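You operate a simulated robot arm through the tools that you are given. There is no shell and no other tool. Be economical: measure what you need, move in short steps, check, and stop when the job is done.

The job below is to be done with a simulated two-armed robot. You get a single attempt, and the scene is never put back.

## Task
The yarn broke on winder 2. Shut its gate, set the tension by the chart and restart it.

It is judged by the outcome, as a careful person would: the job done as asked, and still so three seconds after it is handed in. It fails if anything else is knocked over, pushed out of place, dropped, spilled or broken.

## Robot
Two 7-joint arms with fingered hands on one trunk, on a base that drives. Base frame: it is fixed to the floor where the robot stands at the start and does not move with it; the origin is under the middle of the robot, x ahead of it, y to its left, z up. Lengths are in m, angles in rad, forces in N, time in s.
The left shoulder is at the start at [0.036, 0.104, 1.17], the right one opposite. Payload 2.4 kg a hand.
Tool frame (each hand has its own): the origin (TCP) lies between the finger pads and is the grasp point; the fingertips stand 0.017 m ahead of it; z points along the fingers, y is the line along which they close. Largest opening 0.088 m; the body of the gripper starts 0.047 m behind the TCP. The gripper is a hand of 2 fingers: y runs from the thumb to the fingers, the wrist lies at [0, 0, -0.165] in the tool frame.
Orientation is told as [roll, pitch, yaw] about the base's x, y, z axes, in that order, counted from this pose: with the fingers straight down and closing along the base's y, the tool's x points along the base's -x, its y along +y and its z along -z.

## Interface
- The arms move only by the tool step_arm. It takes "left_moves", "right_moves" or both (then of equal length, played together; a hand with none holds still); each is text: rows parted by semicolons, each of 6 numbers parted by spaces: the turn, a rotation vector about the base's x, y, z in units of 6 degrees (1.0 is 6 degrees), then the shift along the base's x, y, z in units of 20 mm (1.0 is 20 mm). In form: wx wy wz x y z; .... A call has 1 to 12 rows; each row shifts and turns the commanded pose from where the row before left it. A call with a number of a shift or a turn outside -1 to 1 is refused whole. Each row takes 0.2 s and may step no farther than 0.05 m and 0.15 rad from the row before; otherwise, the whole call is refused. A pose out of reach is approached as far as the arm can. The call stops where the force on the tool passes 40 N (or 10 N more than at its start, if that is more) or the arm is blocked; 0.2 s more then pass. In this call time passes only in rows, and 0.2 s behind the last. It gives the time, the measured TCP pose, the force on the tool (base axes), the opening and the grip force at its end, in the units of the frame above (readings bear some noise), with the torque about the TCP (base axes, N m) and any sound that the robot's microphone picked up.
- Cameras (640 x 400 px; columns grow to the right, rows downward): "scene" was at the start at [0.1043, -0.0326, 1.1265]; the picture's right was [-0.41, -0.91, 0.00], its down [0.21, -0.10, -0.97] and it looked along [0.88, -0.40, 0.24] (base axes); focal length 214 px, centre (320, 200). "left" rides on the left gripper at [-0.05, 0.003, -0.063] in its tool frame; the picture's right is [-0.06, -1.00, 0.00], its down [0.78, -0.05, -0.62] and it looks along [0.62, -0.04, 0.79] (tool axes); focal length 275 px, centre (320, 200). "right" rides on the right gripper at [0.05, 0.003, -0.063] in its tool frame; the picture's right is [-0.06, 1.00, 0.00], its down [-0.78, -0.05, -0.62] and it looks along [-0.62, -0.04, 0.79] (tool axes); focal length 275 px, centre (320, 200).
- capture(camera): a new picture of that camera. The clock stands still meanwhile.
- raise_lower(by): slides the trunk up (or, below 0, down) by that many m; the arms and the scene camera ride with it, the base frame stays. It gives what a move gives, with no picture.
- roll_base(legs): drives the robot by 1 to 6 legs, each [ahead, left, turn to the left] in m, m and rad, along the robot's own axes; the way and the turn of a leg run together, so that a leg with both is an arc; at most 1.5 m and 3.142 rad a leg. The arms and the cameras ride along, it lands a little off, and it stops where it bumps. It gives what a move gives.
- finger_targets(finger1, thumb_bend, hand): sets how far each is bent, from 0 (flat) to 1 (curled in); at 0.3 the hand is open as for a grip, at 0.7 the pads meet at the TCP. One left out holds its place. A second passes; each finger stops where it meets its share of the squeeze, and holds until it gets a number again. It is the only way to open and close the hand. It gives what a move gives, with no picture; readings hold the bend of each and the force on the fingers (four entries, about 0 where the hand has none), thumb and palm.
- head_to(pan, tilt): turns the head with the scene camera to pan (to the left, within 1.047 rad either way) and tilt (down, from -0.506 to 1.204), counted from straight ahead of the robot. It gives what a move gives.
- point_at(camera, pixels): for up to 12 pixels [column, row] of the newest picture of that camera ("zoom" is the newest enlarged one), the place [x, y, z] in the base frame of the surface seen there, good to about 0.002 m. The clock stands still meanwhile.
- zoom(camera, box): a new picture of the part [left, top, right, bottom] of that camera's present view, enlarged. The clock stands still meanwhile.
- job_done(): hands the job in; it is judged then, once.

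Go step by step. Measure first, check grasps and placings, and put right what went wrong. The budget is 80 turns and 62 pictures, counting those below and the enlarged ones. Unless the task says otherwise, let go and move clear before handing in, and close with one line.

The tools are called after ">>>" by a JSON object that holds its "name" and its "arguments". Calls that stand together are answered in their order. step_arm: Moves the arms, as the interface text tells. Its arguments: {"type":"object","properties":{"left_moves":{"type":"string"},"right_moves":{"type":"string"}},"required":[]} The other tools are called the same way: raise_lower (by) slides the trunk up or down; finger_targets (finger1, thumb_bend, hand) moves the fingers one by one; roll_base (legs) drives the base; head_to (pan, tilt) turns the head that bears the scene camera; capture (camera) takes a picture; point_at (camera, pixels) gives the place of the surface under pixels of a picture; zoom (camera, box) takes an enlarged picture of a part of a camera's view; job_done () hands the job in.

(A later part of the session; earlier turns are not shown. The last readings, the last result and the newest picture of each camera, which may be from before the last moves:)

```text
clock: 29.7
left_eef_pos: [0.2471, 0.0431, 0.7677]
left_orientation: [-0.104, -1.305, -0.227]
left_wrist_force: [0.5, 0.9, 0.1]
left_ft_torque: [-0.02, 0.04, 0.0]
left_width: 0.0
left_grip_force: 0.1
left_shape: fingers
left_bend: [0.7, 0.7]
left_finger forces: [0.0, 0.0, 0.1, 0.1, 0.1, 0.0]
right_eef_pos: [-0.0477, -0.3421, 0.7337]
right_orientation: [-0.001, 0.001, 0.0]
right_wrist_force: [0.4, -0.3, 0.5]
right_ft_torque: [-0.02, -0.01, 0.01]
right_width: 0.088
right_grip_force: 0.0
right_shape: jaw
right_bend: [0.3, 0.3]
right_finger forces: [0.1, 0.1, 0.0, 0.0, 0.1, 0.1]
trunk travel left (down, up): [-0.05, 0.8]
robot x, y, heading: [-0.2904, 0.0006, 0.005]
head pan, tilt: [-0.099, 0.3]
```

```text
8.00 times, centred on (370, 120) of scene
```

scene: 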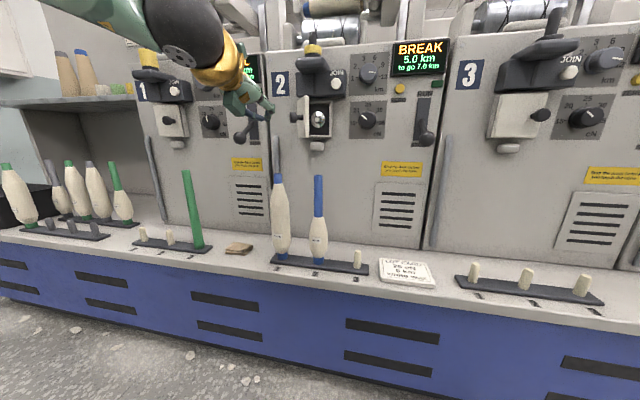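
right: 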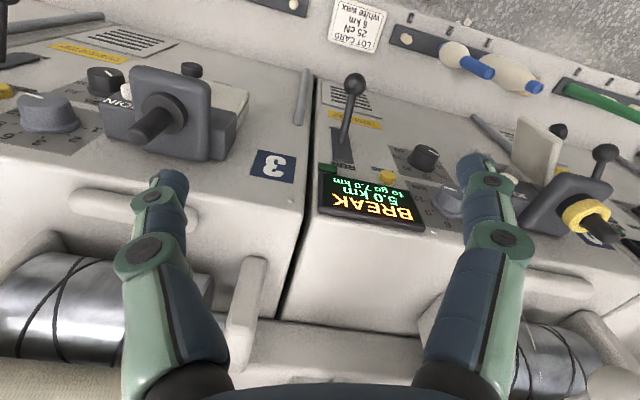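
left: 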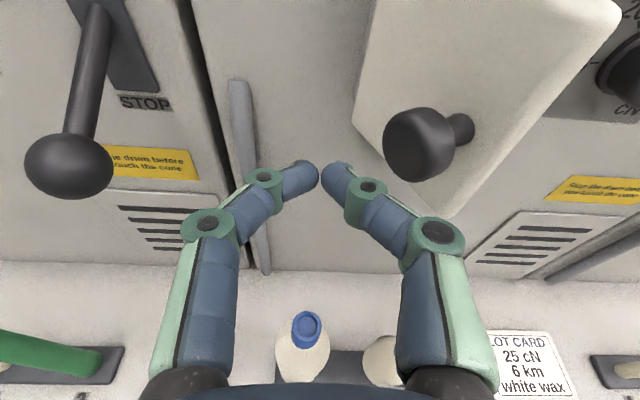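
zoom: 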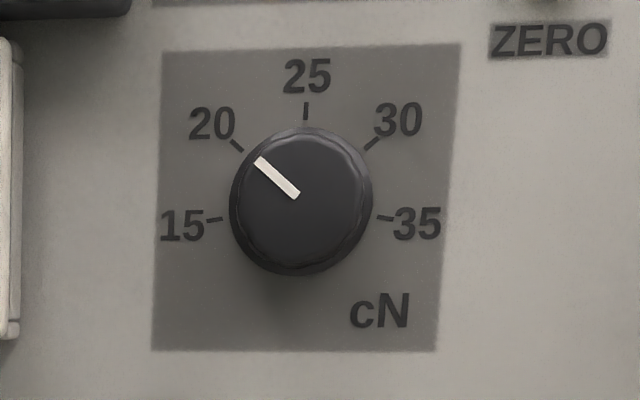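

The mark points at 20; 15 is ~50° further CCW. For a straight-on grip I'll pull the left hand back, then turn the base square to the panel.

>>> {"name": "step_arm", "arguments": {"left_moves": "0 0 0 -0.5 1 0;0 0 0 -0.5 1 0;0.25 0.95 0 -1 1 0;0.25 0.95 0 -1 1 0;0.25 0.95 0 -1 1 0;0.25 0.95 0 -1 1 0;0.25 0.95 0 -1 1 0;0.25 0.95 0 -0.5 1 0"}}

>>> {"name": "roll_base", "arguments": {"legs": [[0, 0, -0.318], [0.03, -0.1, 0]]}}

>>> {"name": "head_to", "arguments": {"pan": 0.1, "tilt": 0.25}}

>>> {"name": "capture", "arguments": {"camera": "scene"}}

```text
clock: 31.5
left_eef_pos: [0.1195, 0.2023, 0.7643]
left_orientation: [-0.08, -0.687, -0.248]
left_wrist_force: [0.6, 0.3, -0.5]
left_ft_torque: [0.0, -0.03, -0.01]
left_width: 0.0
left_grip_force: 0.0
left_shape: fingers
left_bend: [0.7, 0.7]
left_finger forces: [0.1, 0.0, 0.0, 0.0, 0.0, 0.1]
right_eef_pos: [-0.047, -0.3418, 0.7339]
right_orientation: [-0.002, 0.002, 0.0]
right_wrist_force: [0.4, -0.3, 0.3]
right_ft_torque: [0.02, 0.03, 0.02]
right_width: 0.088
right_grip_force: 0.2
right_shape: jaw
right_bend: [0.3, 0.3]
right_finger forces: [0.0, 0.0, 0.0, 0.1, 0.0, 0.1]
trunk travel left (down, up): [-0.05, 0.8]
robot x, y, heading: [-0.2887, 0.0031, -0.003]
head pan, tilt: [-0.099, 0.3]
```

```text
clock: 33.6
left_eef_pos: [0.1589, -0.04, 0.7658]
left_orientation: [-0.08, -0.689, -0.564]
left_wrist_force: [0.1, 0.0, 0.2]
left_ft_torque: [0.0, 0.01, -0.03]
left_width: 0.0
left_grip_force: 0.1
left_shape: fingers
left_bend: [0.7, 0.7]
left_finger forces: [0.0, 0.1, 0.0, 0.0, 0.1, 0.0]
right_eef_pos: [-0.1672, -0.5043, 0.7359]
right_orientation: [0.0, 0.002, -0.317]
right_wrist_force: [-0.4, 0.7, -0.4]
right_ft_torque: [-0.01, 0.03, 0.02]
right_width: 0.0881
right_grip_force: 0.0
right_shape: jaw
right_bend: [0.3, 0.3]
right_finger forces: [0.0, 0.0, 0.0, 0.1, 0.0, 0.0]
trunk travel left (down, up): [-0.05, 0.8]
robot x, y, heading: [-0.2916, -0.1035, -0.313]
head pan, tilt: [-0.099, 0.3]
```

```text
clock: 34.4
left_eef_pos: [0.1603, -0.0391, 0.7656]
left_orientation: [-0.081, -0.69, -0.562]
left_wrist_force: [0.2, 0.0, -0.1]
left_ft_torque: [-0.01, -0.01, 0.03]
left_width: 0.0001
left_grip_force: 0.2
left_shape: fingers
left_bend: [0.7, 0.7]
left_finger forces: [0.1, 0.0, 0.0, 0.1, 0.1, 0.0]
right_eef_pos: [-0.1667, -0.5035, 0.7364]
right_orientation: [0.001, 0.002, -0.315]
right_wrist_force: [0.7, 0.7, -0.7]
right_ft_torque: [0.01, 0.01, 0.02]
right_width: 0.088
right_grip_force: 0.1
right_shape: jaw
right_bend: [0.3, 0.3]
right_finger forces: [0.0, 0.0, 0.1, 0.1, 0.0, 0.0]
trunk travel left (down, up): [-0.05, 0.8]
robot x, y, heading: [-0.2914, -0.1026, -0.312]
head pan, tilt: [0.099, 0.25]
```

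```text
32 pictures are left
```

scene: 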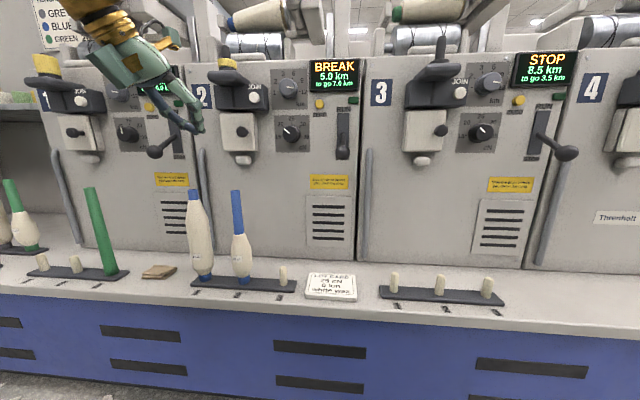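

Base is square to the panel (yaw ≈ -0.313). Now bring the right hand forward and up, starting to pitch its fingers toward the panel.

>>> {"name": "step_arm", "arguments": {"right_moves": "0 0 0 1 0.6 0.5;0 0 0 1 0.6 0.5;0 0 0 1 0.6 0.5;0 0 0 1 0.6 0.5;0 0 0 1 0.6 0.5;0 0 0 1 0.6 0.3;-0.31 -0.95 0 1 0.6 0;-0.31 -0.95 0 1 0.6 0;-0.31 -0.95 0 1 0.6 0;-0.31 -0.95 0 1 0.6 0;-0.31 -0.95 0 1 0.6 0;-0.31 -0.95 0 1 0.6 0"}}

>>> {"name": "step_arm", "arguments": {"right_moves": "-0.31 -0.95 0 0.5 0.6 0;-0.31 -0.95 0 0.5 0.6 0;-0.31 -0.95 0 0.5 0.6 0;-0.31 -0.95 0 0.5 0.6 0;-0.31 -0.95 0 0.5 0.5 0;-0.31 -0.95 0 0.5 0.5 0;-0.31 -0.95 0 1 0.5 0;-0.31 -0.95 0 1 0.5 0;-0.31 -0.95 0 1 0 0"}}

```text
clock: 37.0
left_eef_pos: [0.1594, -0.039, 0.7656]
left_orientation: [-0.081, -0.69, -0.564]
left_wrist_force: [0.2, -0.4, 0.0]
left_ft_torque: [-0.01, -0.03, 0.01]
left_width: 0.0002
left_grip_force: 0.0
left_shape: fingers
left_bend: [0.7, 0.7]
left_finger forces: [0.0, 0.0, 0.1, 0.0, 0.0, 0.0]
right_eef_pos: [0.0715, -0.3613, 0.7921]
right_orientation: [0.004, -0.629, -0.317]
right_wrist_force: [0.3, -0.3, 0.0]
right_ft_torque: [-0.04, 0.01, 0.02]
right_width: 0.088
right_grip_force: 0.1
right_shape: jaw
right_bend: [0.3, 0.3]
right_finger forces: [0.0, 0.1, 0.1, 0.0, 0.0, 0.0]
trunk travel left (down, up): [-0.05, 0.8]
robot x, y, heading: [-0.2919, -0.103, -0.316]
head pan, tilt: [0.099, 0.25]
```

```text
clock: 39.0
left_eef_pos: [0.1605, -0.0393, 0.7656]
left_orientation: [-0.082, -0.69, -0.564]
left_wrist_force: [0.0, -0.6, 0.1]
left_ft_torque: [0.04, 0.0, 0.0]
left_width: 0.0
left_grip_force: 0.1
left_shape: fingers
left_bend: [0.7, 0.7]
left_finger forces: [0.0, 0.1, 0.1, 0.0, 0.1, 0.1]
right_eef_pos: [0.2159, -0.357, 0.9415]
right_orientation: [1.258, -1.568, -1.577]
right_wrist_force: [0.5, -0.6, -0.4]
right_ft_torque: [0.0, 0.02, 0.01]
right_width: 0.0881
right_grip_force: 0.0
right_shape: jaw
right_bend: [0.3, 0.3]
right_finger forces: [0.0, 0.0, 0.0, 0.0, 0.0, 0.0]
right hand out of reach, approached as far as the arm can: row 1, 2, 3, 4, 5
trunk travel left (down, up): [-0.05, 0.8]
robot x, y, heading: [-0.2943, -0.1031, -0.315]
head pan, tilt: [0.099, 0.25]
```

Right hand is now fully horizontal at (0.216,-0.357,0.94). Move it over and down in front of the tension knob.

>>> {"name": "step_arm", "arguments": {"right_moves": "0 0 0 1 1 0;0 0 0 1 1 0;0 0 0 1 1 -0.5;0 0 0 0.5 1 -1;0 0 0 0.5 1 -1;0 0 0 0.5 1 -1;0 0 0 0.5 1 -1;0 0 0 0.4 1 -1;0 0 0 0.3 1 -1;0 0 0 0 0.9 -1;0 0 0 0 0 -0.9;0 0 0 0 0 -0.5"}}

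>>> {"name": "capture", "arguments": {"camera": "scene"}}

>>> {"name": "capture", "arguments": {"camera": "right"}}

```text
clock: 41.6
left_eef_pos: [0.1601, -0.0397, 0.7658]
left_orientation: [-0.081, -0.691, -0.562]
left_wrist_force: [0.4, -0.3, 0.2]
left_ft_torque: [0.0, 0.0, 0.02]
left_width: 0.0
left_grip_force: 0.0
left_shape: fingers
left_bend: [0.7, 0.7]
left_finger forces: [0.0, 0.0, 0.1, 0.0, 0.0, 0.0]
right_eef_pos: [0.2285, -0.3323, 0.9058]
right_orientation: [-0.043, -1.561, -0.272]
right_wrist_force: [-0.2, -0.7, -0.4]
right_ft_torque: [-0.02, 0.02, 0.06]
right_width: 0.0878
right_grip_force: 0.2
right_shape: jaw
right_bend: [0.3, 0.3]
right_finger forces: [0.1, 0.0, 0.0, 0.0, 0.0, 0.1]
right hand out of reach, approached as far as the arm can: row 1, 2, 3, 4, 5, 6, 7, 8, 9, 10, 11, 12
trunk travel left (down, up): [-0.05, 0.8]
robot x, y, heading: [-0.2932, -0.1031, -0.313]
head pan, tilt: [0.099, 0.25]
```

```text
31 pictures are left
```

scene: 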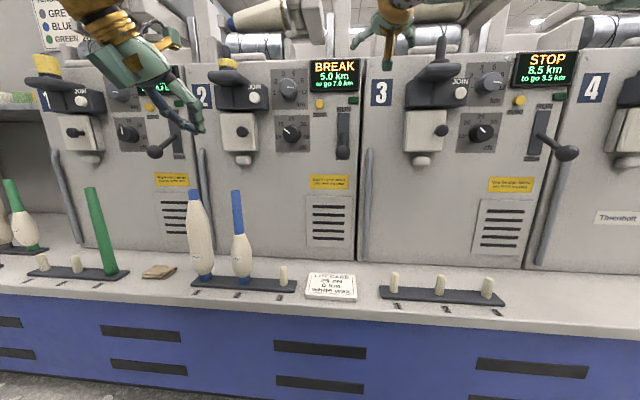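

```text
30 pictures are left
```

right: 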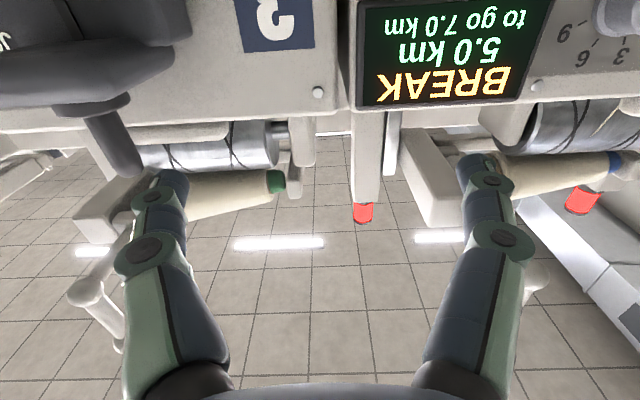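

Correction: the knob lies ~0.14 m left of the robot's centreline here, so the left hand (whose reach works there) is the right one. I'll pull the right hand back and send the left, yawed and pitched square to the panel, with open fingers.

>>> {"name": "step_arm", "arguments": {"right_moves": "0 0 0 -1 -1 0;0 0 0 -1 -1 0;0 0 0 -1 -1 0;0 0 0 -1 -1 0;0 0 0 -1 -1 0;0 0 0 -1 0 0"}}

>>> {"name": "finger_targets", "arguments": {"hand": "left", "finger1": 0.3, "thumb_bend": 0.3}}

>>> {"name": "step_arm", "arguments": {"left_moves": "0 0 1 0.9 -0.7 0;0 0 1 0.9 -0.7 0;0 0 1 0.9 -0.7 0;0 0 0.5 0.9 -0.7 0;-0.31 -0.95 0 0.8 -0.6 0;-0.31 -0.95 0 0.8 -0.6 0;-0.31 -0.95 0 0.8 -0.6 0;-0.31 -0.95 0 0.8 -0.6 0;-0.31 -0.95 0 0.5 -0.2 0;-0.31 -0.95 0 0 0 0"}}

>>> {"name": "capture", "arguments": {"camera": "left"}}

>>> {"name": "capture", "arguments": {"camera": "scene"}}

```text
clock: 43.0
left_eef_pos: [0.1598, -0.0407, 0.7656]
left_orientation: [-0.08, -0.691, -0.564]
left_wrist_force: [0.4, 0.5, -0.5]
left_ft_torque: [0.0, 0.03, -0.02]
left_width: 0.0001
left_grip_force: 0.0
left_shape: fingers
left_bend: [0.7, 0.7]
left_finger forces: [0.1, 0.0, 0.0, 0.0, 0.0, 0.1]
right_eef_pos: [0.1068, -0.4317, 0.906]
right_orientation: [0.488, -1.568, -0.804]
right_wrist_force: [1.0, -0.1, 1.0]
right_ft_torque: [-0.03, 0.0, -0.03]
right_width: 0.0879
right_grip_force: 0.1
right_shape: jaw
right_bend: [0.3, 0.3]
right_finger forces: [0.0, 0.0, 0.0, 0.0, 0.0, 0.0]
trunk travel left (down, up): [-0.05, 0.8]
robot x, y, heading: [-0.2898, -0.1038, -0.316]
head pan, tilt: [0.099, 0.25]
```

```text
clock: 44.0
left_eef_pos: [0.1599, -0.039, 0.7658]
left_orientation: [-0.08, -0.689, -0.563]
left_wrist_force: [0.1, 0.4, 0.5]
left_ft_torque: [0.01, -0.01, 0.0]
left_width: 0.0835
left_grip_force: 0.1
left_shape: fingers
left_bend: [0.3, 0.3]
left_finger forces: [0.1, 0.0, 0.0, 0.0, 0.0, 0.0]
right_eef_pos: [0.1058, -0.4316, 0.9067]
right_orientation: [0.521, -1.567, -0.837]
right_wrist_force: [0.0, 0.0, -0.2]
right_ft_torque: [0.0, -0.01, 0.02]
right_width: 0.0877
right_grip_force: 0.0
right_shape: jaw
right_bend: [0.3, 0.3]
right_finger forces: [0.0, 0.0, 0.0, 0.0, 0.0, 0.0]
trunk travel left (down, up): [-0.05, 0.8]
robot x, y, heading: [-0.2939, -0.1021, -0.314]
head pan, tilt: [0.099, 0.25]
```

```text
clock: 46.2
left_eef_pos: [0.3063, -0.1471, 0.7645]
left_orientation: [-0.294, -1.258, -0.013]
left_wrist_force: [-0.2, -0.4, -0.1]
left_ft_torque: [0.03, -0.01, 0.01]
left_width: 0.0839
left_grip_force: 0.1
left_shape: fingers
left_bend: [0.3, 0.3]
left_finger forces: [0.1, 0.0, 0.1, 0.0, 0.0, 0.0]
left hand out of reach, approached as far as the arm can: row 10
right_eef_pos: [0.1068, -0.4322, 0.906]
right_orientation: [0.539, -1.568, -0.855]
right_wrist_force: [-0.8, -0.3, 0.5]
right_ft_torque: [0.02, 0.0, -0.01]
right_width: 0.0879
right_grip_force: 0.0
right_shape: jaw
right_bend: [0.3, 0.3]
right_finger forces: [0.0, 0.0, 0.0, 0.0, 0.0, 0.0]
trunk travel left (down, up): [-0.05, 0.8]
robot x, y, heading: [-0.294, -0.1055, -0.313]
head pan, tilt: [0.099, 0.25]
```

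```text
29 pictures are left
```

left: 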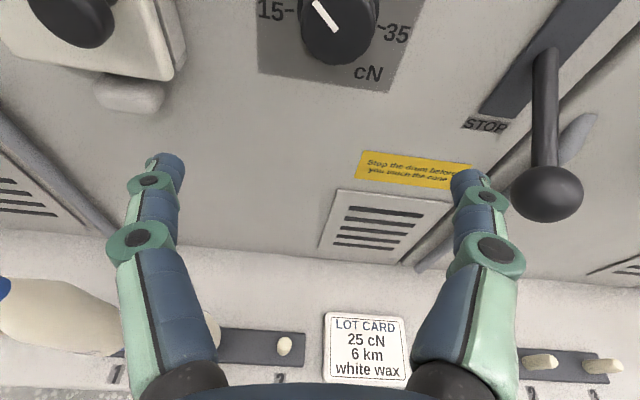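

```text
28 pictures are left
```

scene: 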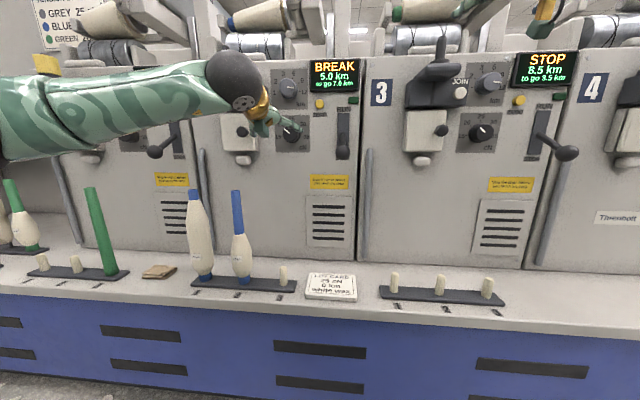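

The tool heading is right (tilted 17° down), knob lies ahead. Advance along the panel normal until the knob is between the pads.

>>> {"name": "step_arm", "arguments": {"left_moves": "0 0 0 0.87 -0.33 0.02;0 0 0 0.87 -0.33 0.02;0 0 0 0.87 -0.33 0.02;0 0 0 0.87 -0.33 0.02;0 0 0 0.8 -0.3 0.02"}}

>>> {"name": "capture", "arguments": {"camera": "left"}}

>>> {"name": "zoom", "arguments": {"camera": "scene", "box": [220, 50, 380, 180]}}

```text
clock: 47.4
left_eef_pos: [0.3933, -0.1809, 0.7679]
left_orientation: [-0.29, -1.254, -0.013]
left_wrist_force: [0.0, -0.3, -0.6]
left_ft_torque: [0.0, -0.01, 0.03]
left_width: 0.0834
left_grip_force: 0.0
left_shape: fingers
left_bend: [0.3, 0.3]
left_finger forces: [0.0, 0.0, 0.0, 0.1, 0.1, 0.0]
right_eef_pos: [0.1062, -0.4306, 0.9062]
right_orientation: [0.517, -1.567, -0.83]
right_wrist_force: [0.2, -0.5, 0.4]
right_ft_torque: [0.02, 0.02, -0.01]
right_width: 0.0879
right_grip_force: 0.1
right_shape: jaw
right_bend: [0.3, 0.3]
right_finger forces: [0.0, 0.0, 0.0, 0.1, 0.0, 0.1]
trunk travel left (down, up): [-0.05, 0.8]
robot x, y, heading: [-0.2917, -0.1064, -0.317]
head pan, tilt: [0.099, 0.25]
```

```text
27 pictures are left
```

left: 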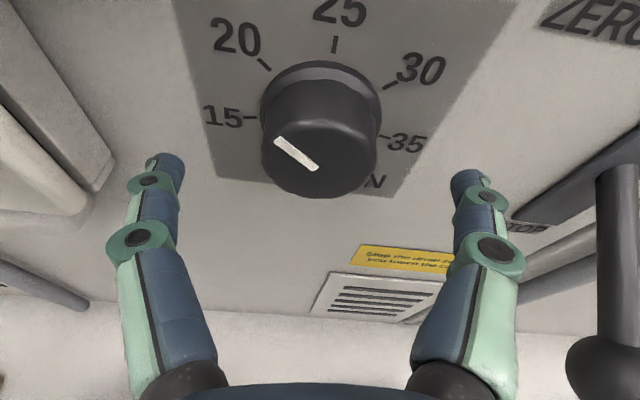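

```text
3.08 times, centred on (300, 115) of scene
```

zoom: 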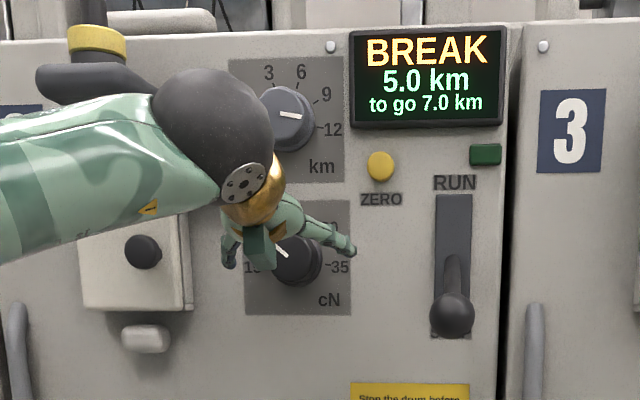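

Knob is centred between the fingers (column ~318). Check its place in this camera before closing in.

>>> {"name": "point_at", "arguments": {"camera": "left", "pixels": [[317, 166], [280, 143], [318, 190], [320, 115], [268, 120], [374, 120], [250, 118], [383, 135]]}}

```text
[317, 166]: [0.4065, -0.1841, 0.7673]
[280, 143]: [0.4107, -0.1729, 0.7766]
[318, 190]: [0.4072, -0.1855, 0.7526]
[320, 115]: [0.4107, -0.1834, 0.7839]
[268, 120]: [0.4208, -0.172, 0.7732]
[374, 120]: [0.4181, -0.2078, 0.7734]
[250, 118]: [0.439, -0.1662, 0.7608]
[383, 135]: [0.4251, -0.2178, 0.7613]
```

Face centre is (0.407,-0.185,0.766). Advance 17 mm and close the fingers.

>>> {"name": "step_arm", "arguments": {"left_moves": "0 0 0 0.42 -0.13 0;0 0 0 0.42 -0.13 0"}}

>>> {"name": "finger_targets", "arguments": {"hand": "left", "finger1": 0.62, "thumb_bend": 0.62}}

>>> {"name": "capture", "arguments": {"camera": "left"}}

```text
clock: 48.0
left_eef_pos: [0.4105, -0.1846, 0.7674]
left_orientation: [-0.29, -1.256, -0.014]
left_wrist_force: [-1.1, -0.4, -0.3]
left_ft_torque: [0.03, 0.02, -0.01]
left_width: 0.0836
left_grip_force: 0.0
left_shape: fingers
left_bend: [0.3, 0.3]
left_finger forces: [0.0, 0.1, 0.0, 0.1, 0.0, 0.0]
right_eef_pos: [0.1066, -0.4312, 0.9067]
right_orientation: [0.534, -1.567, -0.851]
right_wrist_force: [-0.4, 0.3, 0.0]
right_ft_torque: [-0.02, -0.03, -0.01]
right_width: 0.0879
right_grip_force: 0.1
right_shape: jaw
right_bend: [0.3, 0.3]
right_finger forces: [0.0, 0.1, 0.0, 0.0, 0.0, 0.0]
trunk travel left (down, up): [-0.05, 0.8]
robot x, y, heading: [-0.2948, -0.1012, -0.317]
head pan, tilt: [0.099, 0.25]
```

```text
clock: 49.0
left_eef_pos: [0.4093, -0.1862, 0.7673]
left_orientation: [-0.288, -1.255, -0.019]
left_wrist_force: [0.5, -2.1, -0.7]
left_ft_torque: [-0.01, 0.0, -0.03]
left_width: 0.0321
left_grip_force: 3.7
left_shape: fingers
left_bend: [0.53, 0.57]
left_finger forces: [3.2, 0.1, 0.1, 0.1, 5.1, 0.0]
right_eef_pos: [0.1065, -0.4314, 0.9066]
right_orientation: [0.567, -1.568, -0.881]
right_wrist_force: [0.1, 0.2, 0.6]
right_ft_torque: [0.01, 0.02, 0.03]
right_width: 0.0879
right_grip_force: 0.2
right_shape: jaw
right_bend: [0.3, 0.3]
right_finger forces: [0.0, 0.0, 0.1, 0.0, 0.0, 0.1]
trunk travel left (down, up): [-0.05, 0.8]
robot x, y, heading: [-0.2904, -0.1019, -0.315]
head pan, tilt: [0.099, 0.25]
```

```text
25 pictures are left
```

left: 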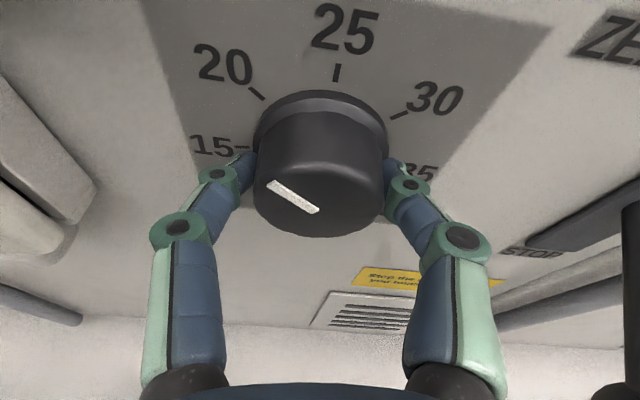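

Both fingers touch the knob. I'll squeeze firmer and turn 24° CCW first.

>>> {"name": "finger_targets", "arguments": {"hand": "left", "finger1": 0.7, "thumb_bend": 0.7}}

>>> {"name": "step_arm", "arguments": {"left_moves": "-0.95 0.313 0 0 0 0;-0.95 0.313 0 0 0 0;-0.95 0.313 0 0 0 0;-0.95 0.313 0 0 0 0"}}

>>> {"name": "capture", "arguments": {"camera": "left"}}

```text
clock: 50.0
left_eef_pos: [0.4097, -0.186, 0.7682]
left_orientation: [-0.289, -1.255, -0.017]
left_wrist_force: [-0.1, -4.3, -1.6]
left_ft_torque: [-0.01, 0.03, -0.03]
left_width: 0.0312
left_grip_force: 8.7
left_shape: fingers
left_bend: [0.54, 0.6]
left_finger forces: [6.2, 0.0, 0.0, 0.0, 10.7, 0.1]
right_eef_pos: [0.1057, -0.4304, 0.9054]
right_orientation: [0.589, -1.569, -0.904]
right_wrist_force: [-0.5, -0.1, -0.4]
right_ft_torque: [-0.02, 0.0, 0.03]
right_width: 0.0878
right_grip_force: 0.1
right_shape: jaw
right_bend: [0.3, 0.3]
right_finger forces: [0.1, 0.0, 0.0, 0.0, 0.0, 0.0]
trunk travel left (down, up): [-0.05, 0.8]
robot x, y, heading: [-0.295, -0.1015, -0.315]
head pan, tilt: [0.099, 0.25]
```

```text
clock: 51.0
left_eef_pos: [0.4085, -0.1848, 0.7679]
left_orientation: [-1.062, -0.979, 0.693]
left_wrist_force: [5.3, -4.6, -0.3]
left_ft_torque: [0.02, 0.01, -0.01]
left_width: 0.0311
left_grip_force: 8.6
left_shape: fingers
left_bend: [0.55, 0.6]
left_finger forces: [7.0, 0.0, 0.0, 0.0, 9.5, 0.0]
right_eef_pos: [0.1062, -0.4326, 0.9055]
right_orientation: [0.521, -1.568, -0.835]
right_wrist_force: [-0.1, 0.9, 0.4]
right_ft_torque: [0.01, 0.0, -0.02]
right_width: 0.0879
right_grip_force: 0.1
right_shape: jaw
right_bend: [0.3, 0.3]
right_finger forces: [0.0, 0.1, 0.1, 0.1, 0.0, 0.0]
trunk travel left (down, up): [-0.05, 0.8]
robot x, y, heading: [-0.2922, -0.1031, -0.314]
head pan, tilt: [0.099, 0.25]
```

```text
24 pictures are left
```

left: 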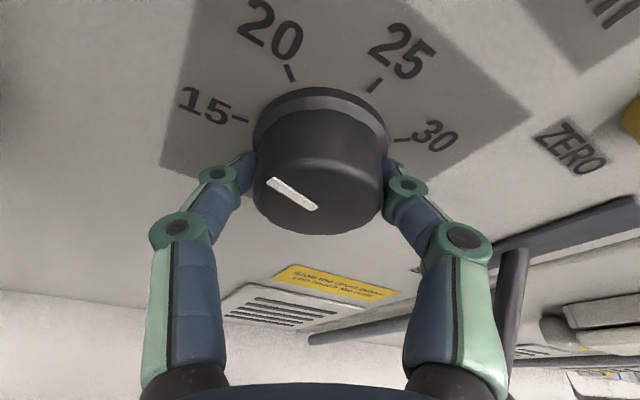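

The knob turns with the hand; the mark is now midway between 20 and 15. Turn another ~26°.

>>> {"name": "step_arm", "arguments": {"left_moves": "-0.95 0.313 0 0 0 0;-0.95 0.313 0 0 0 0;-0.95 0.313 0 0 0 0;-0.95 0.313 0 0 0 0;-0.33 0.11 0 0 0 0"}}

>>> {"name": "capture", "arguments": {"camera": "left"}}

```text
clock: 52.2
left_eef_pos: [0.4071, -0.1843, 0.7669]
left_orientation: [-1.343, -0.568, 0.891]
left_wrist_force: [6.4, -3.2, 1.1]
left_ft_torque: [0.01, -0.01, 0.02]
left_width: 0.0313
left_grip_force: 8.2
left_shape: fingers
left_bend: [0.54, 0.6]
left_finger forces: [7.1, 0.1, 0.1, 0.0, 8.4, 0.0]
right_eef_pos: [0.1064, -0.4315, 0.907]
right_orientation: [0.483, -1.567, -0.796]
right_wrist_force: [0.8, 0.2, 0.3]
right_ft_torque: [0.01, -0.03, 0.01]
right_width: 0.0879
right_grip_force: 0.1
right_shape: jaw
right_bend: [0.3, 0.3]
right_finger forces: [0.1, 0.0, 0.0, 0.1, 0.0, 0.1]
trunk travel left (down, up): [-0.05, 0.8]
robot x, y, heading: [-0.2977, -0.1032, -0.315]
head pan, tilt: [0.099, 0.25]
```

```text
23 pictures are left
```

left: 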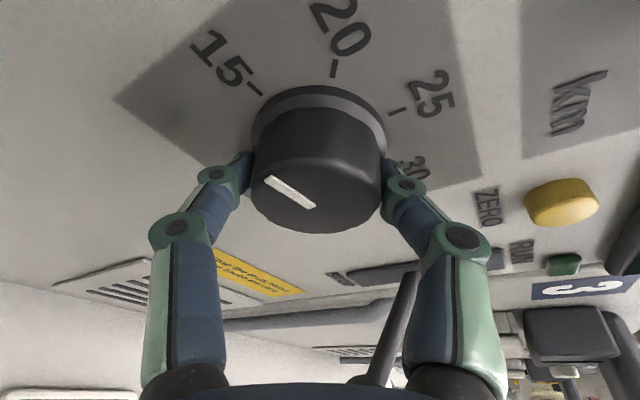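

The mark now aims at the 15 tick. Open partially and back straight off to verify.

>>> {"name": "finger_targets", "arguments": {"hand": "left", "finger1": 0.4, "thumb_bend": 0.4}}

>>> {"name": "step_arm", "arguments": {"left_moves": "0 0 0 -0.95 0.31 0;0 0 0 -0.95 0.31 0;0 0 0 -0.95 0.31 0;0 0 0 -0.95 0.31 0"}}

>>> {"name": "capture", "arguments": {"camera": "left"}}

```text
clock: 53.2
left_eef_pos: [0.4079, -0.1831, 0.7691]
left_orientation: [-1.343, -0.569, 0.891]
left_wrist_force: [0.0, -0.2, 0.3]
left_ft_torque: [-0.01, 0.01, 0.02]
left_width: 0.0612
left_grip_force: 0.0
left_shape: fingers
left_bend: [0.4, 0.4]
left_finger forces: [0.0, 0.0, 0.1, 0.0, 0.0, 0.0]
right_eef_pos: [0.1062, -0.4309, 0.9076]
right_orientation: [0.543, -1.568, -0.857]
right_wrist_force: [0.9, -0.4, 0.8]
right_ft_torque: [-0.03, 0.0, 0.02]
right_width: 0.0876
right_grip_force: 0.1
right_shape: jaw
right_bend: [0.3, 0.3]
right_finger forces: [0.1, 0.0, 0.1, 0.0, 0.0, 0.0]
trunk travel left (down, up): [-0.05, 0.8]
robot x, y, heading: [-0.2958, -0.1066, -0.317]
head pan, tilt: [0.099, 0.25]
```

```text
clock: 54.2
left_eef_pos: [0.3324, -0.1611, 0.7669]
left_orientation: [-1.343, -0.569, 0.893]
left_wrist_force: [-0.3, 0.9, -0.5]
left_ft_torque: [0.0, 0.0, 0.0]
left_width: 0.0614
left_grip_force: 0.0
left_shape: fingers
left_bend: [0.4, 0.4]
left_finger forces: [0.1, 0.0, 0.0, 0.1, 0.0, 0.0]
right_eef_pos: [0.1059, -0.4313, 0.905]
right_orientation: [0.531, -1.567, -0.847]
right_wrist_force: [0.4, -0.3, 1.3]
right_ft_torque: [0.01, 0.0, 0.0]
right_width: 0.088
right_grip_force: 0.0
right_shape: jaw
right_bend: [0.3, 0.3]
right_finger forces: [0.0, 0.0, 0.1, 0.0, 0.1, 0.1]
trunk travel left (down, up): [-0.05, 0.8]
robot x, y, heading: [-0.2921, -0.1016, -0.317]
head pan, tilt: [0.099, 0.25]
```

```text
22 pictures are left
```

left: 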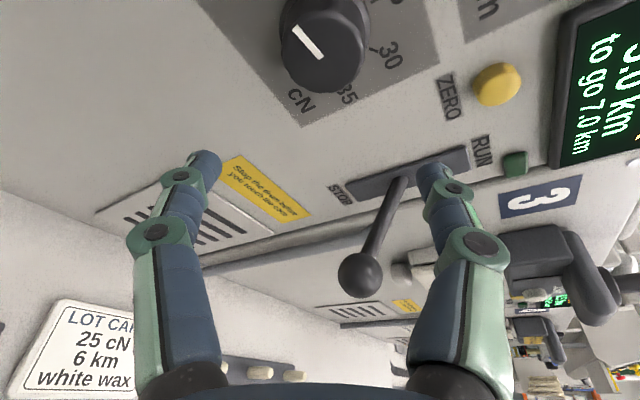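

Knob reads 15 in this tilted view. Since the yarn broke, the ends need joining before running: I'll close the left fingers and come in front of JOIN, keeping the present roll that clears the splicer lid.

>>> {"name": "finger_targets", "arguments": {"hand": "left", "finger1": 0.7, "thumb_bend": 0.7}}

>>> {"name": "step_arm", "arguments": {"left_moves": "0 0 0 -0.3 0.83 0.78;0 0 0 -0.3 0.83 0.78;0 0 0 0.1 0.83 0.78;0 0 0 0.3 0.83 0.78;0 0 0 0.9 0.83 0.78"}}

>>> {"name": "capture", "arguments": {"camera": "left"}}

>>> {"name": "zoom", "arguments": {"camera": "scene", "box": [200, 40, 380, 170]}}

```text
clock: 55.2
left_eef_pos: [0.3318, -0.1603, 0.7682]
left_orientation: [-1.342, -0.57, 0.893]
left_wrist_force: [-0.5, 0.1, -0.3]
left_ft_torque: [-0.01, 0.0, 0.02]
left_width: 0.0
left_grip_force: 0.0
left_shape: fingers
left_bend: [0.7, 0.7]
left_finger forces: [0.0, 0.1, 0.0, 0.0, 0.1, 0.1]
right_eef_pos: [0.1067, -0.432, 0.9064]
right_orientation: [0.535, -1.566, -0.852]
right_wrist_force: [0.3, 0.6, -0.6]
right_ft_torque: [-0.01, -0.03, 0.0]
right_width: 0.0881
right_grip_force: 0.0
right_shape: jaw
right_bend: [0.3, 0.3]
right_finger forces: [0.1, 0.0, 0.0, 0.1, 0.1, 0.0]
trunk travel left (down, up): [-0.05, 0.8]
robot x, y, heading: [-0.2925, -0.1002, -0.313]
head pan, tilt: [0.099, 0.25]
```

```text
clock: 56.4
left_eef_pos: [0.3457, -0.0796, 0.8454]
left_orientation: [-1.341, -0.567, 0.891]
left_wrist_force: [0.0, 1.0, -0.4]
left_ft_torque: [0.03, -0.01, -0.02]
left_width: 0.0
left_grip_force: 0.0
left_shape: fingers
left_bend: [0.7, 0.7]
left_finger forces: [0.0, 0.0, 0.0, 0.1, 0.0, 0.0]
right_eef_pos: [0.1073, -0.4309, 0.9062]
right_orientation: [0.549, -1.568, -0.864]
right_wrist_force: [-0.7, 0.1, 0.6]
right_ft_torque: [-0.03, 0.01, -0.03]
right_width: 0.0876
right_grip_force: 0.1
right_shape: jaw
right_bend: [0.3, 0.3]
right_finger forces: [0.1, 0.0, 0.1, 0.0, 0.0, 0.0]
trunk travel left (down, up): [-0.05, 0.8]
robot x, y, heading: [-0.2923, -0.1022, -0.315]
head pan, tilt: [0.099, 0.25]
```

```text
21 pictures are left
```

left: 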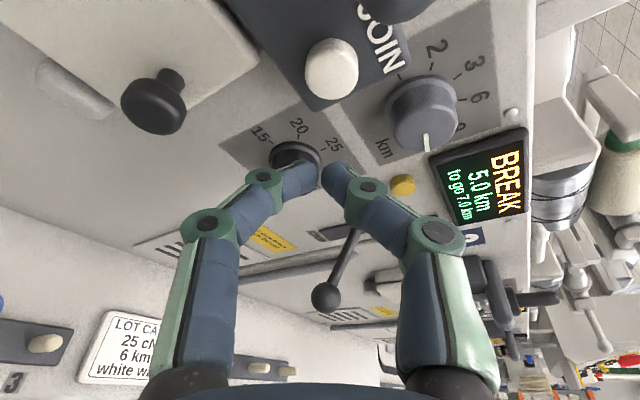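

```text
3.08 times, centred on (290, 105) of scene
```

zoom: 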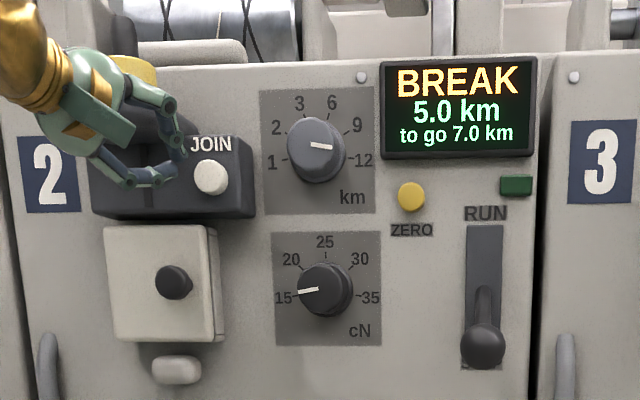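

The scene confirms tension at 15 and km dial unchanged. Check the button and lid positions with point_at before pressing.

>>> {"name": "point_at", "arguments": {"camera": "left", "pixels": [[333, 65], [345, 85], [320, 80], [385, 8]]}}

>>> {"name": "point_at", "arguments": {"camera": "zoom", "pixels": [[210, 177], [212, 190], [182, 150], [172, 165], [240, 180], [485, 340], [485, 300], [310, 290]]}}

```text
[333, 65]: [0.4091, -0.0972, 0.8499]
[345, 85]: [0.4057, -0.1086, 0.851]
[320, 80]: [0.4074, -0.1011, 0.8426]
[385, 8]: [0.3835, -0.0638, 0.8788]
```

```text
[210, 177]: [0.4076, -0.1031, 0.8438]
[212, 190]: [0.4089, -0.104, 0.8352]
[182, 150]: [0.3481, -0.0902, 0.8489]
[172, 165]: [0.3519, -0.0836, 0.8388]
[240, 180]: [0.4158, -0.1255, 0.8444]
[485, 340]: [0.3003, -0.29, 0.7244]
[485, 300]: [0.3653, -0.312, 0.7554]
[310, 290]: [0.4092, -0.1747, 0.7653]
```

Fingertips aim at the JOIN button 5 cm ahead. Press along the normal.

>>> {"name": "step_arm", "arguments": {"left_moves": "0 0 0 0.9 -0.28 0;0 0 0 0.9 -0.28 0;0 0 0 0.4 -0.12 0.05;0 0 0 0.2 -0.06 0;0 0 0 0.2 -0.06 0;0 0 0 0.15 -0.05 0"}}

>>> {"name": "zoom", "arguments": {"camera": "scene", "box": [200, 40, 380, 170]}}

```text
clock: 57.8
left_eef_pos: [0.3992, -0.0942, 0.8459]
left_orientation: [-1.344, -0.568, 0.891]
left_wrist_force: [-7.5, 1.1, 0.9]
left_ft_torque: [0.02, -0.01, -0.04]
left_width: 0.0
left_grip_force: 3.3
left_shape: fingers
left_bend: [0.7, 0.71]
left_finger forces: [2.7, 0.1, 0.0, 0.0, 4.6, 0.1]
right_eef_pos: [0.1074, -0.4311, 0.9068]
right_orientation: [0.717, -1.57, -1.033]
right_wrist_force: [0.2, 0.8, 0.5]
right_ft_torque: [-0.01, 0.04, 0.04]
right_width: 0.0879
right_grip_force: 0.0
right_shape: jaw
right_bend: [0.3, 0.3]
right_finger forces: [0.0, 0.1, 0.1, 0.0, 0.0, 0.0]
trunk travel left (down, up): [-0.05, 0.8]
robot x, y, heading: [-0.2894, -0.1057, -0.318]
head pan, tilt: [0.099, 0.25]
heard: click
```

```text
3.08 times, centred on (290, 105) of scene
```

zoom: 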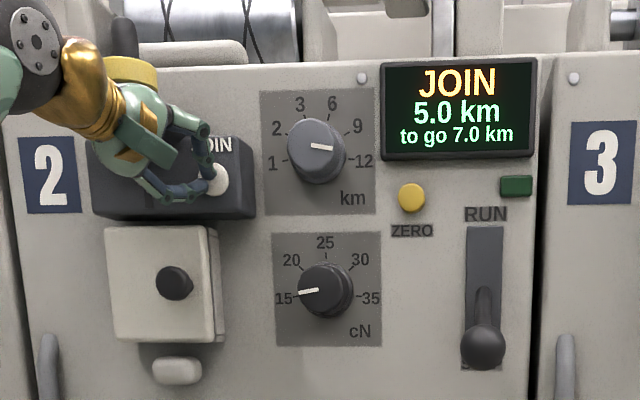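

A click, and the display now reads JOIN. I'll hold it a couple of seconds and look again.

>>> {"name": "step_arm", "arguments": {"left_moves": "0 0 0 0 0 0;0 0 0 0 0 0;0 0 0 0 0 0;0 0 0 0 0 0;0 0 0 0 0 0;0 0 0 0 0 0;0 0 0 0 0 0;0 0 0 0 0 0;0 0 0 0 0 0;0 0 0 0 0 0"}}

>>> {"name": "zoom", "arguments": {"camera": "scene", "box": [200, 40, 380, 170]}}

```text
clock: 60.0
left_eef_pos: [0.4006, -0.093, 0.8458]
left_orientation: [-1.342, -0.571, 0.892]
left_wrist_force: [-7.6, 1.4, 1.3]
left_ft_torque: [-0.04, -0.02, -0.08]
left_width: 0.0
left_grip_force: 3.7
left_shape: fingers
left_bend: [0.7, 0.71]
left_finger forces: [1.8, 0.0, 0.1, 0.0, 5.8, 0.0]
right_eef_pos: [0.1055, -0.4311, 0.9063]
right_orientation: [0.769, -1.569, -1.081]
right_wrist_force: [-0.3, -0.6, -0.2]
right_ft_torque: [0.01, -0.03, -0.01]
right_width: 0.0877
right_grip_force: 0.0
right_shape: jaw
right_bend: [0.3, 0.3]
right_finger forces: [0.0, 0.0, 0.1, 0.0, 0.1, 0.0]
trunk travel left (down, up): [-0.05, 0.8]
robot x, y, heading: [-0.2938, -0.0987, -0.318]
head pan, tilt: [0.099, 0.25]
```

```text
3.08 times, centred on (290, 105) of scene
```

zoom: 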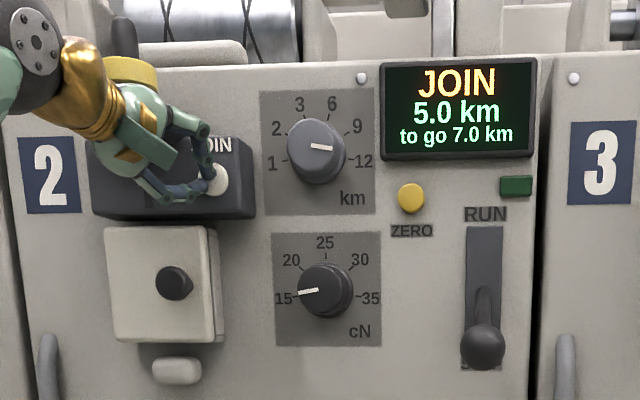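

JOIN is registered. I'll retreat the left hand from the button, rolling it back level, and measure obstacles near the lever.

>>> {"name": "step_arm", "arguments": {"left_moves": "0 0 0 -0.95 0.3 0;0 0 0 -0.95 0.3 0;0 0 0 -0.95 0.3 0;0.95 -0.313 0 -0.95 0.3 0;0.95 -0.313 0 -0.95 0.3 0;0.95 -0.313 0 -0.95 0.1 0;0.95 -0.313 0 -0.6 0 -0.5;0.95 -0.313 0 0 0 -0.5;0.95 -0.313 0 0 0 -0.5;0.95 -0.313 0 0 0 -0.5;0.95 -0.313 0 0 0 0;0.3 -0.1 0 0 0 0"}}

>>> {"name": "capture", "arguments": {"camera": "scene"}}

>>> {"name": "point_at", "arguments": {"camera": "scene", "pixels": [[237, 193], [241, 245], [194, 192], [283, 268], [330, 285], [343, 152], [343, 142], [345, 115], [295, 285]]}}

```text
clock: 62.6
left_eef_pos: [0.2756, -0.0612, 0.8065]
left_orientation: [-0.292, -1.255, -0.014]
left_wrist_force: [-0.4, -0.2, 0.6]
left_ft_torque: [0.02, -0.01, 0.01]
left_width: 0.0
left_grip_force: 0.2
left_shape: fingers
left_bend: [0.7, 0.7]
left_finger forces: [0.1, 0.0, 0.0, 0.0, 0.0, 0.0]
right_eef_pos: [0.105, -0.4328, 0.907]
right_orientation: [0.527, -1.569, -0.843]
right_wrist_force: [-0.6, -1.2, -0.6]
right_ft_torque: [-0.04, 0.0, 0.0]
right_width: 0.0878
right_grip_force: 0.0
right_shape: jaw
right_bend: [0.3, 0.3]
right_finger forces: [0.0, 0.0, 0.0, 0.1, 0.1, 0.1]
trunk travel left (down, up): [-0.05, 0.8]
robot x, y, heading: [-0.2917, -0.1007, -0.319]
head pan, tilt: [0.099, 0.25]
```

```text
17 pictures are left
```

scene: 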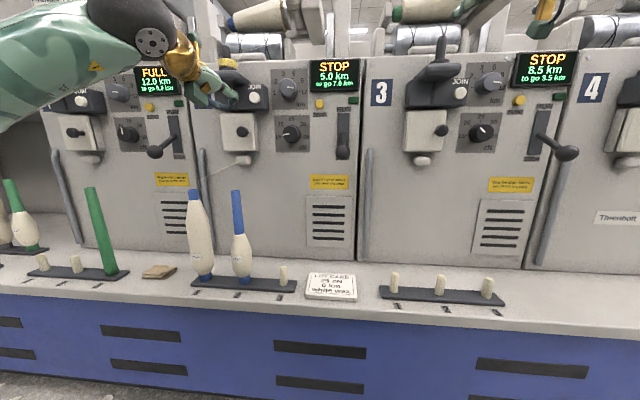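

```text
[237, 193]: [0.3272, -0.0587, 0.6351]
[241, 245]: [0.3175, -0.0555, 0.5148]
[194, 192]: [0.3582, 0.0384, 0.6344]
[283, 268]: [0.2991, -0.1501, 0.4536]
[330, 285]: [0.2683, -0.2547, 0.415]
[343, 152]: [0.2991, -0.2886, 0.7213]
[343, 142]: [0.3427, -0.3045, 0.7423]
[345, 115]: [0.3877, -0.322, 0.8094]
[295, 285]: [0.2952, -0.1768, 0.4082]
```

Display now reads STOP 5.0 km (join made). Next I shift the base 0.1 m right and place the left fingers below and before the lever ball.

>>> {"name": "roll_base", "arguments": {"legs": [[0, -0.1, 0]]}}

>>> {"name": "step_arm", "arguments": {"left_moves": "0 0 0 -0.3 -0.8 -0.5;0 0 0 -0.3 -0.8 -0.5;0 0 0 -0.3 -0.8 -0.5;0 0 0 0 -0.8 -0.8;0 0 0 0 -0.8 -1;0 0 0 0 -0.8 -1;0 0 0 0 -0.65 -1;0 0 0 0 0 -1"}}

>>> {"name": "capture", "arguments": {"camera": "left"}}

>>> {"name": "capture", "arguments": {"camera": "scene"}}

```text
clock: 63.7
left_eef_pos: [0.2439, -0.1583, 0.8075]
left_orientation: [-0.299, -1.253, -0.007]
left_wrist_force: [0.3, 0.5, 0.4]
left_ft_torque: [-0.01, -0.03, 0.02]
left_width: 0.0003
left_grip_force: 0.1
left_shape: fingers
left_bend: [0.7, 0.7]
left_finger forces: [0.0, 0.1, 0.0, 0.1, 0.0, 0.0]
right_eef_pos: [0.0749, -0.528, 0.9064]
right_orientation: [0.5, -1.567, -0.813]
right_wrist_force: [0.4, -0.1, -0.5]
right_ft_torque: [0.02, 0.02, 0.02]
right_width: 0.0879
right_grip_force: 0.0
right_shape: jaw
right_bend: [0.3, 0.3]
right_finger forces: [0.0, 0.1, 0.0, 0.0, 0.1, 0.0]
trunk travel left (down, up): [-0.05, 0.8]
robot x, y, heading: [-0.3256, -0.2004, -0.319]
head pan, tilt: [0.099, 0.25]
```

```text
clock: 65.5
left_eef_pos: [0.22, -0.257, 0.7279]
left_orientation: [-0.289, -1.25, -0.006]
left_wrist_force: [0.0, -0.5, -0.8]
left_ft_torque: [-0.02, -0.02, 0.01]
left_width: 0.0002
left_grip_force: 0.1
left_shape: fingers
left_bend: [0.7, 0.7]
left_finger forces: [0.0, 0.0, 0.0, 0.0, 0.1, 0.0]
left hand out of reach, approached as far as the arm can: row 4, 5, 6, 8
right_eef_pos: [0.0747, -0.5276, 0.9058]
right_orientation: [0.467, -1.568, -0.784]
right_wrist_force: [0.6, 0.2, -0.2]
right_ft_torque: [0.0, 0.0, -0.02]
right_width: 0.0879
right_grip_force: 0.1
right_shape: jaw
right_bend: [0.3, 0.3]
right_finger forces: [0.0, 0.0, 0.0, 0.0, 0.0, 0.0]
trunk travel left (down, up): [-0.05, 0.8]
robot x, y, heading: [-0.3256, -0.2047, -0.318]
head pan, tilt: [0.099, 0.25]
```

```text
16 pictures are left
```

left: 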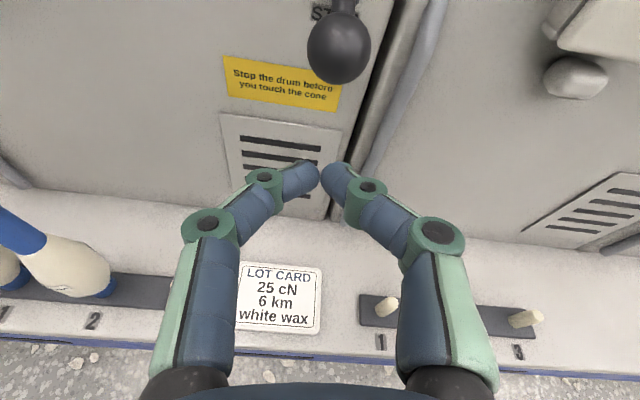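

```text
15 pictures are left
```

scene: 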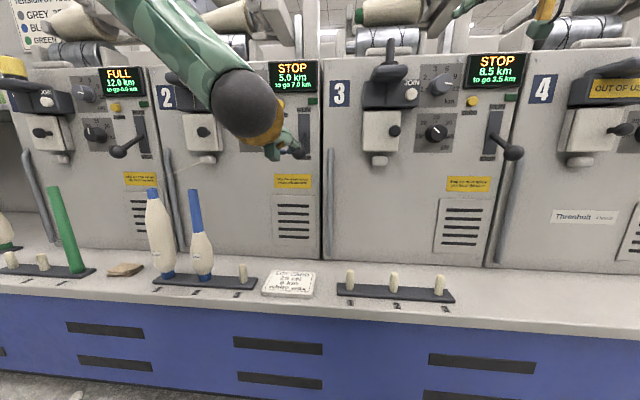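

Fingers are in line with the ball but still at z=0.728. Lower the trunk its last 5 cm, then slide forward under the ball.

>>> {"name": "raise_lower", "arguments": {"by": -0.048}}

>>> {"name": "step_arm", "arguments": {"left_moves": "0 0 0 0.93 -0.36 0;0 0 0 0.93 -0.36 0;0 0 0 0.93 -0.36 0;0 0 0 0.93 -0.36 0;0 0 0 0.9 -0.36 0"}}

>>> {"name": "capture", "arguments": {"camera": "left"}}

>>> {"name": "zoom", "arguments": {"camera": "scene", "box": [220, 10, 360, 160]}}

```text
clock: 66.4
left_eef_pos: [0.2212, -0.2581, 0.6823]
left_orientation: [-0.293, -1.253, -0.009]
left_wrist_force: [-0.2, -1.3, 0.5]
left_ft_torque: [0.0, 0.02, -0.01]
left_width: 0.0001
left_grip_force: 0.1
left_shape: fingers
left_bend: [0.7, 0.7]
left_finger forces: [0.0, 0.1, 0.0, 0.0, 0.1, 0.0]
right_eef_pos: [0.0746, -0.5279, 0.8585]
right_orientation: [0.584, -1.568, -0.899]
right_wrist_force: [0.9, -0.4, 0.3]
right_ft_torque: [-0.03, 0.0, 0.02]
right_width: 0.0878
right_grip_force: 0.0
right_shape: jaw
right_bend: [0.3, 0.3]
right_finger forces: [0.0, 0.1, 0.0, 0.1, 0.0, 0.1]
trunk travel left (down, up): [-0.002, 0.848]
robot x, y, heading: [-0.324, -0.1983, -0.318]
head pan, tilt: [0.099, 0.25]
```

```text
clock: 67.6
left_eef_pos: [0.3146, -0.2938, 0.6796]
left_orientation: [-0.293, -1.249, -0.009]
left_wrist_force: [-0.5, 0.4, -0.3]
left_ft_torque: [0.0, 0.03, 0.0]
left_width: 0.0002
left_grip_force: 0.0
left_shape: fingers
left_bend: [0.7, 0.7]
left_finger forces: [0.0, 0.0, 0.1, 0.0, 0.1, 0.0]
right_eef_pos: [0.0753, -0.5278, 0.8586]
right_orientation: [0.492, -1.566, -0.808]
right_wrist_force: [-0.3, -0.8, 0.2]
right_ft_torque: [0.03, 0.01, -0.03]
right_width: 0.0878
right_grip_force: 0.0
right_shape: jaw
right_bend: [0.3, 0.3]
right_finger forces: [0.1, 0.0, 0.0, 0.0, 0.0, 0.0]
trunk travel left (down, up): [-0.002, 0.848]
robot x, y, heading: [-0.3259, -0.1983, -0.314]
head pan, tilt: [0.099, 0.25]
```

```text
14 pictures are left
```

left: 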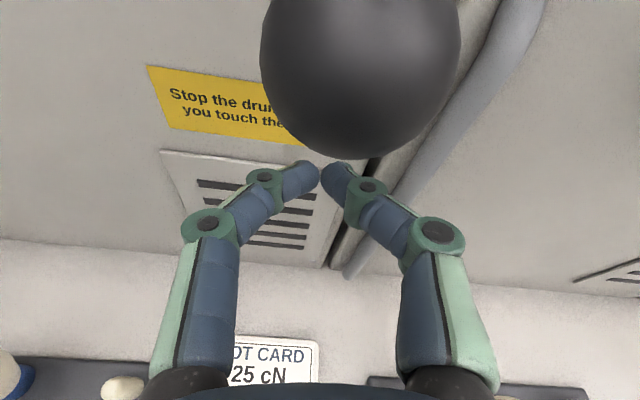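

```text
2.67 times, centred on (290, 85) of scene
```

zoom: 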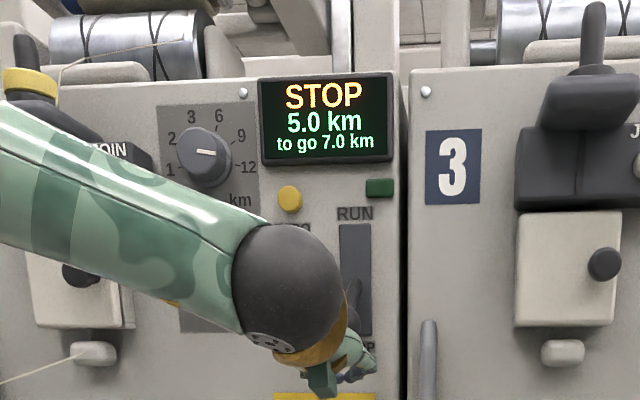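

The fingertips sit under the ball (above at (360,80)). Lift steadily, with the force stop as guard.

>>> {"name": "step_arm", "arguments": {"left_moves": "0 0 0 0.4 -0.13 0.3;0 0 0 0 0 0.6;0 0 0 0 0 0.6;0 0 0 0 0 0.6;0 0 0 0 0 0.6;0 0 0 0 0 0.6;0 0 0 0 0 0.6"}}

>>> {"name": "zoom", "arguments": {"camera": "scene", "box": [220, 10, 360, 160]}}

```text
clock: 69.2
left_eef_pos: [0.3215, -0.2963, 0.759]
left_orientation: [-0.295, -1.251, -0.01]
left_wrist_force: [-0.8, -0.7, -0.4]
left_ft_torque: [0.0, -0.03, 0.03]
left_width: 0.0001
left_grip_force: 0.6
left_shape: fingers
left_bend: [0.7, 0.69]
left_finger forces: [0.1, 0.0, 0.0, 0.1, 0.9, 0.1]
right_eef_pos: [0.0752, -0.528, 0.859]
right_orientation: [0.516, -1.567, -0.829]
right_wrist_force: [0.1, -0.8, 0.2]
right_ft_torque: [-0.05, -0.01, 0.0]
right_width: 0.0879
right_grip_force: 0.1
right_shape: jaw
right_bend: [0.3, 0.3]
right_finger forces: [0.0, 0.0, 0.1, 0.1, 0.1, 0.0]
trunk travel left (down, up): [-0.002, 0.848]
robot x, y, heading: [-0.3267, -0.2046, -0.317]
head pan, tilt: [0.099, 0.25]
```

```text
2.67 times, centred on (290, 85) of scene
```

zoom: 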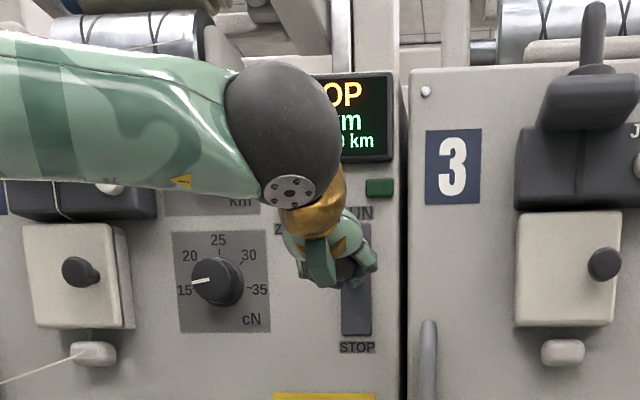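

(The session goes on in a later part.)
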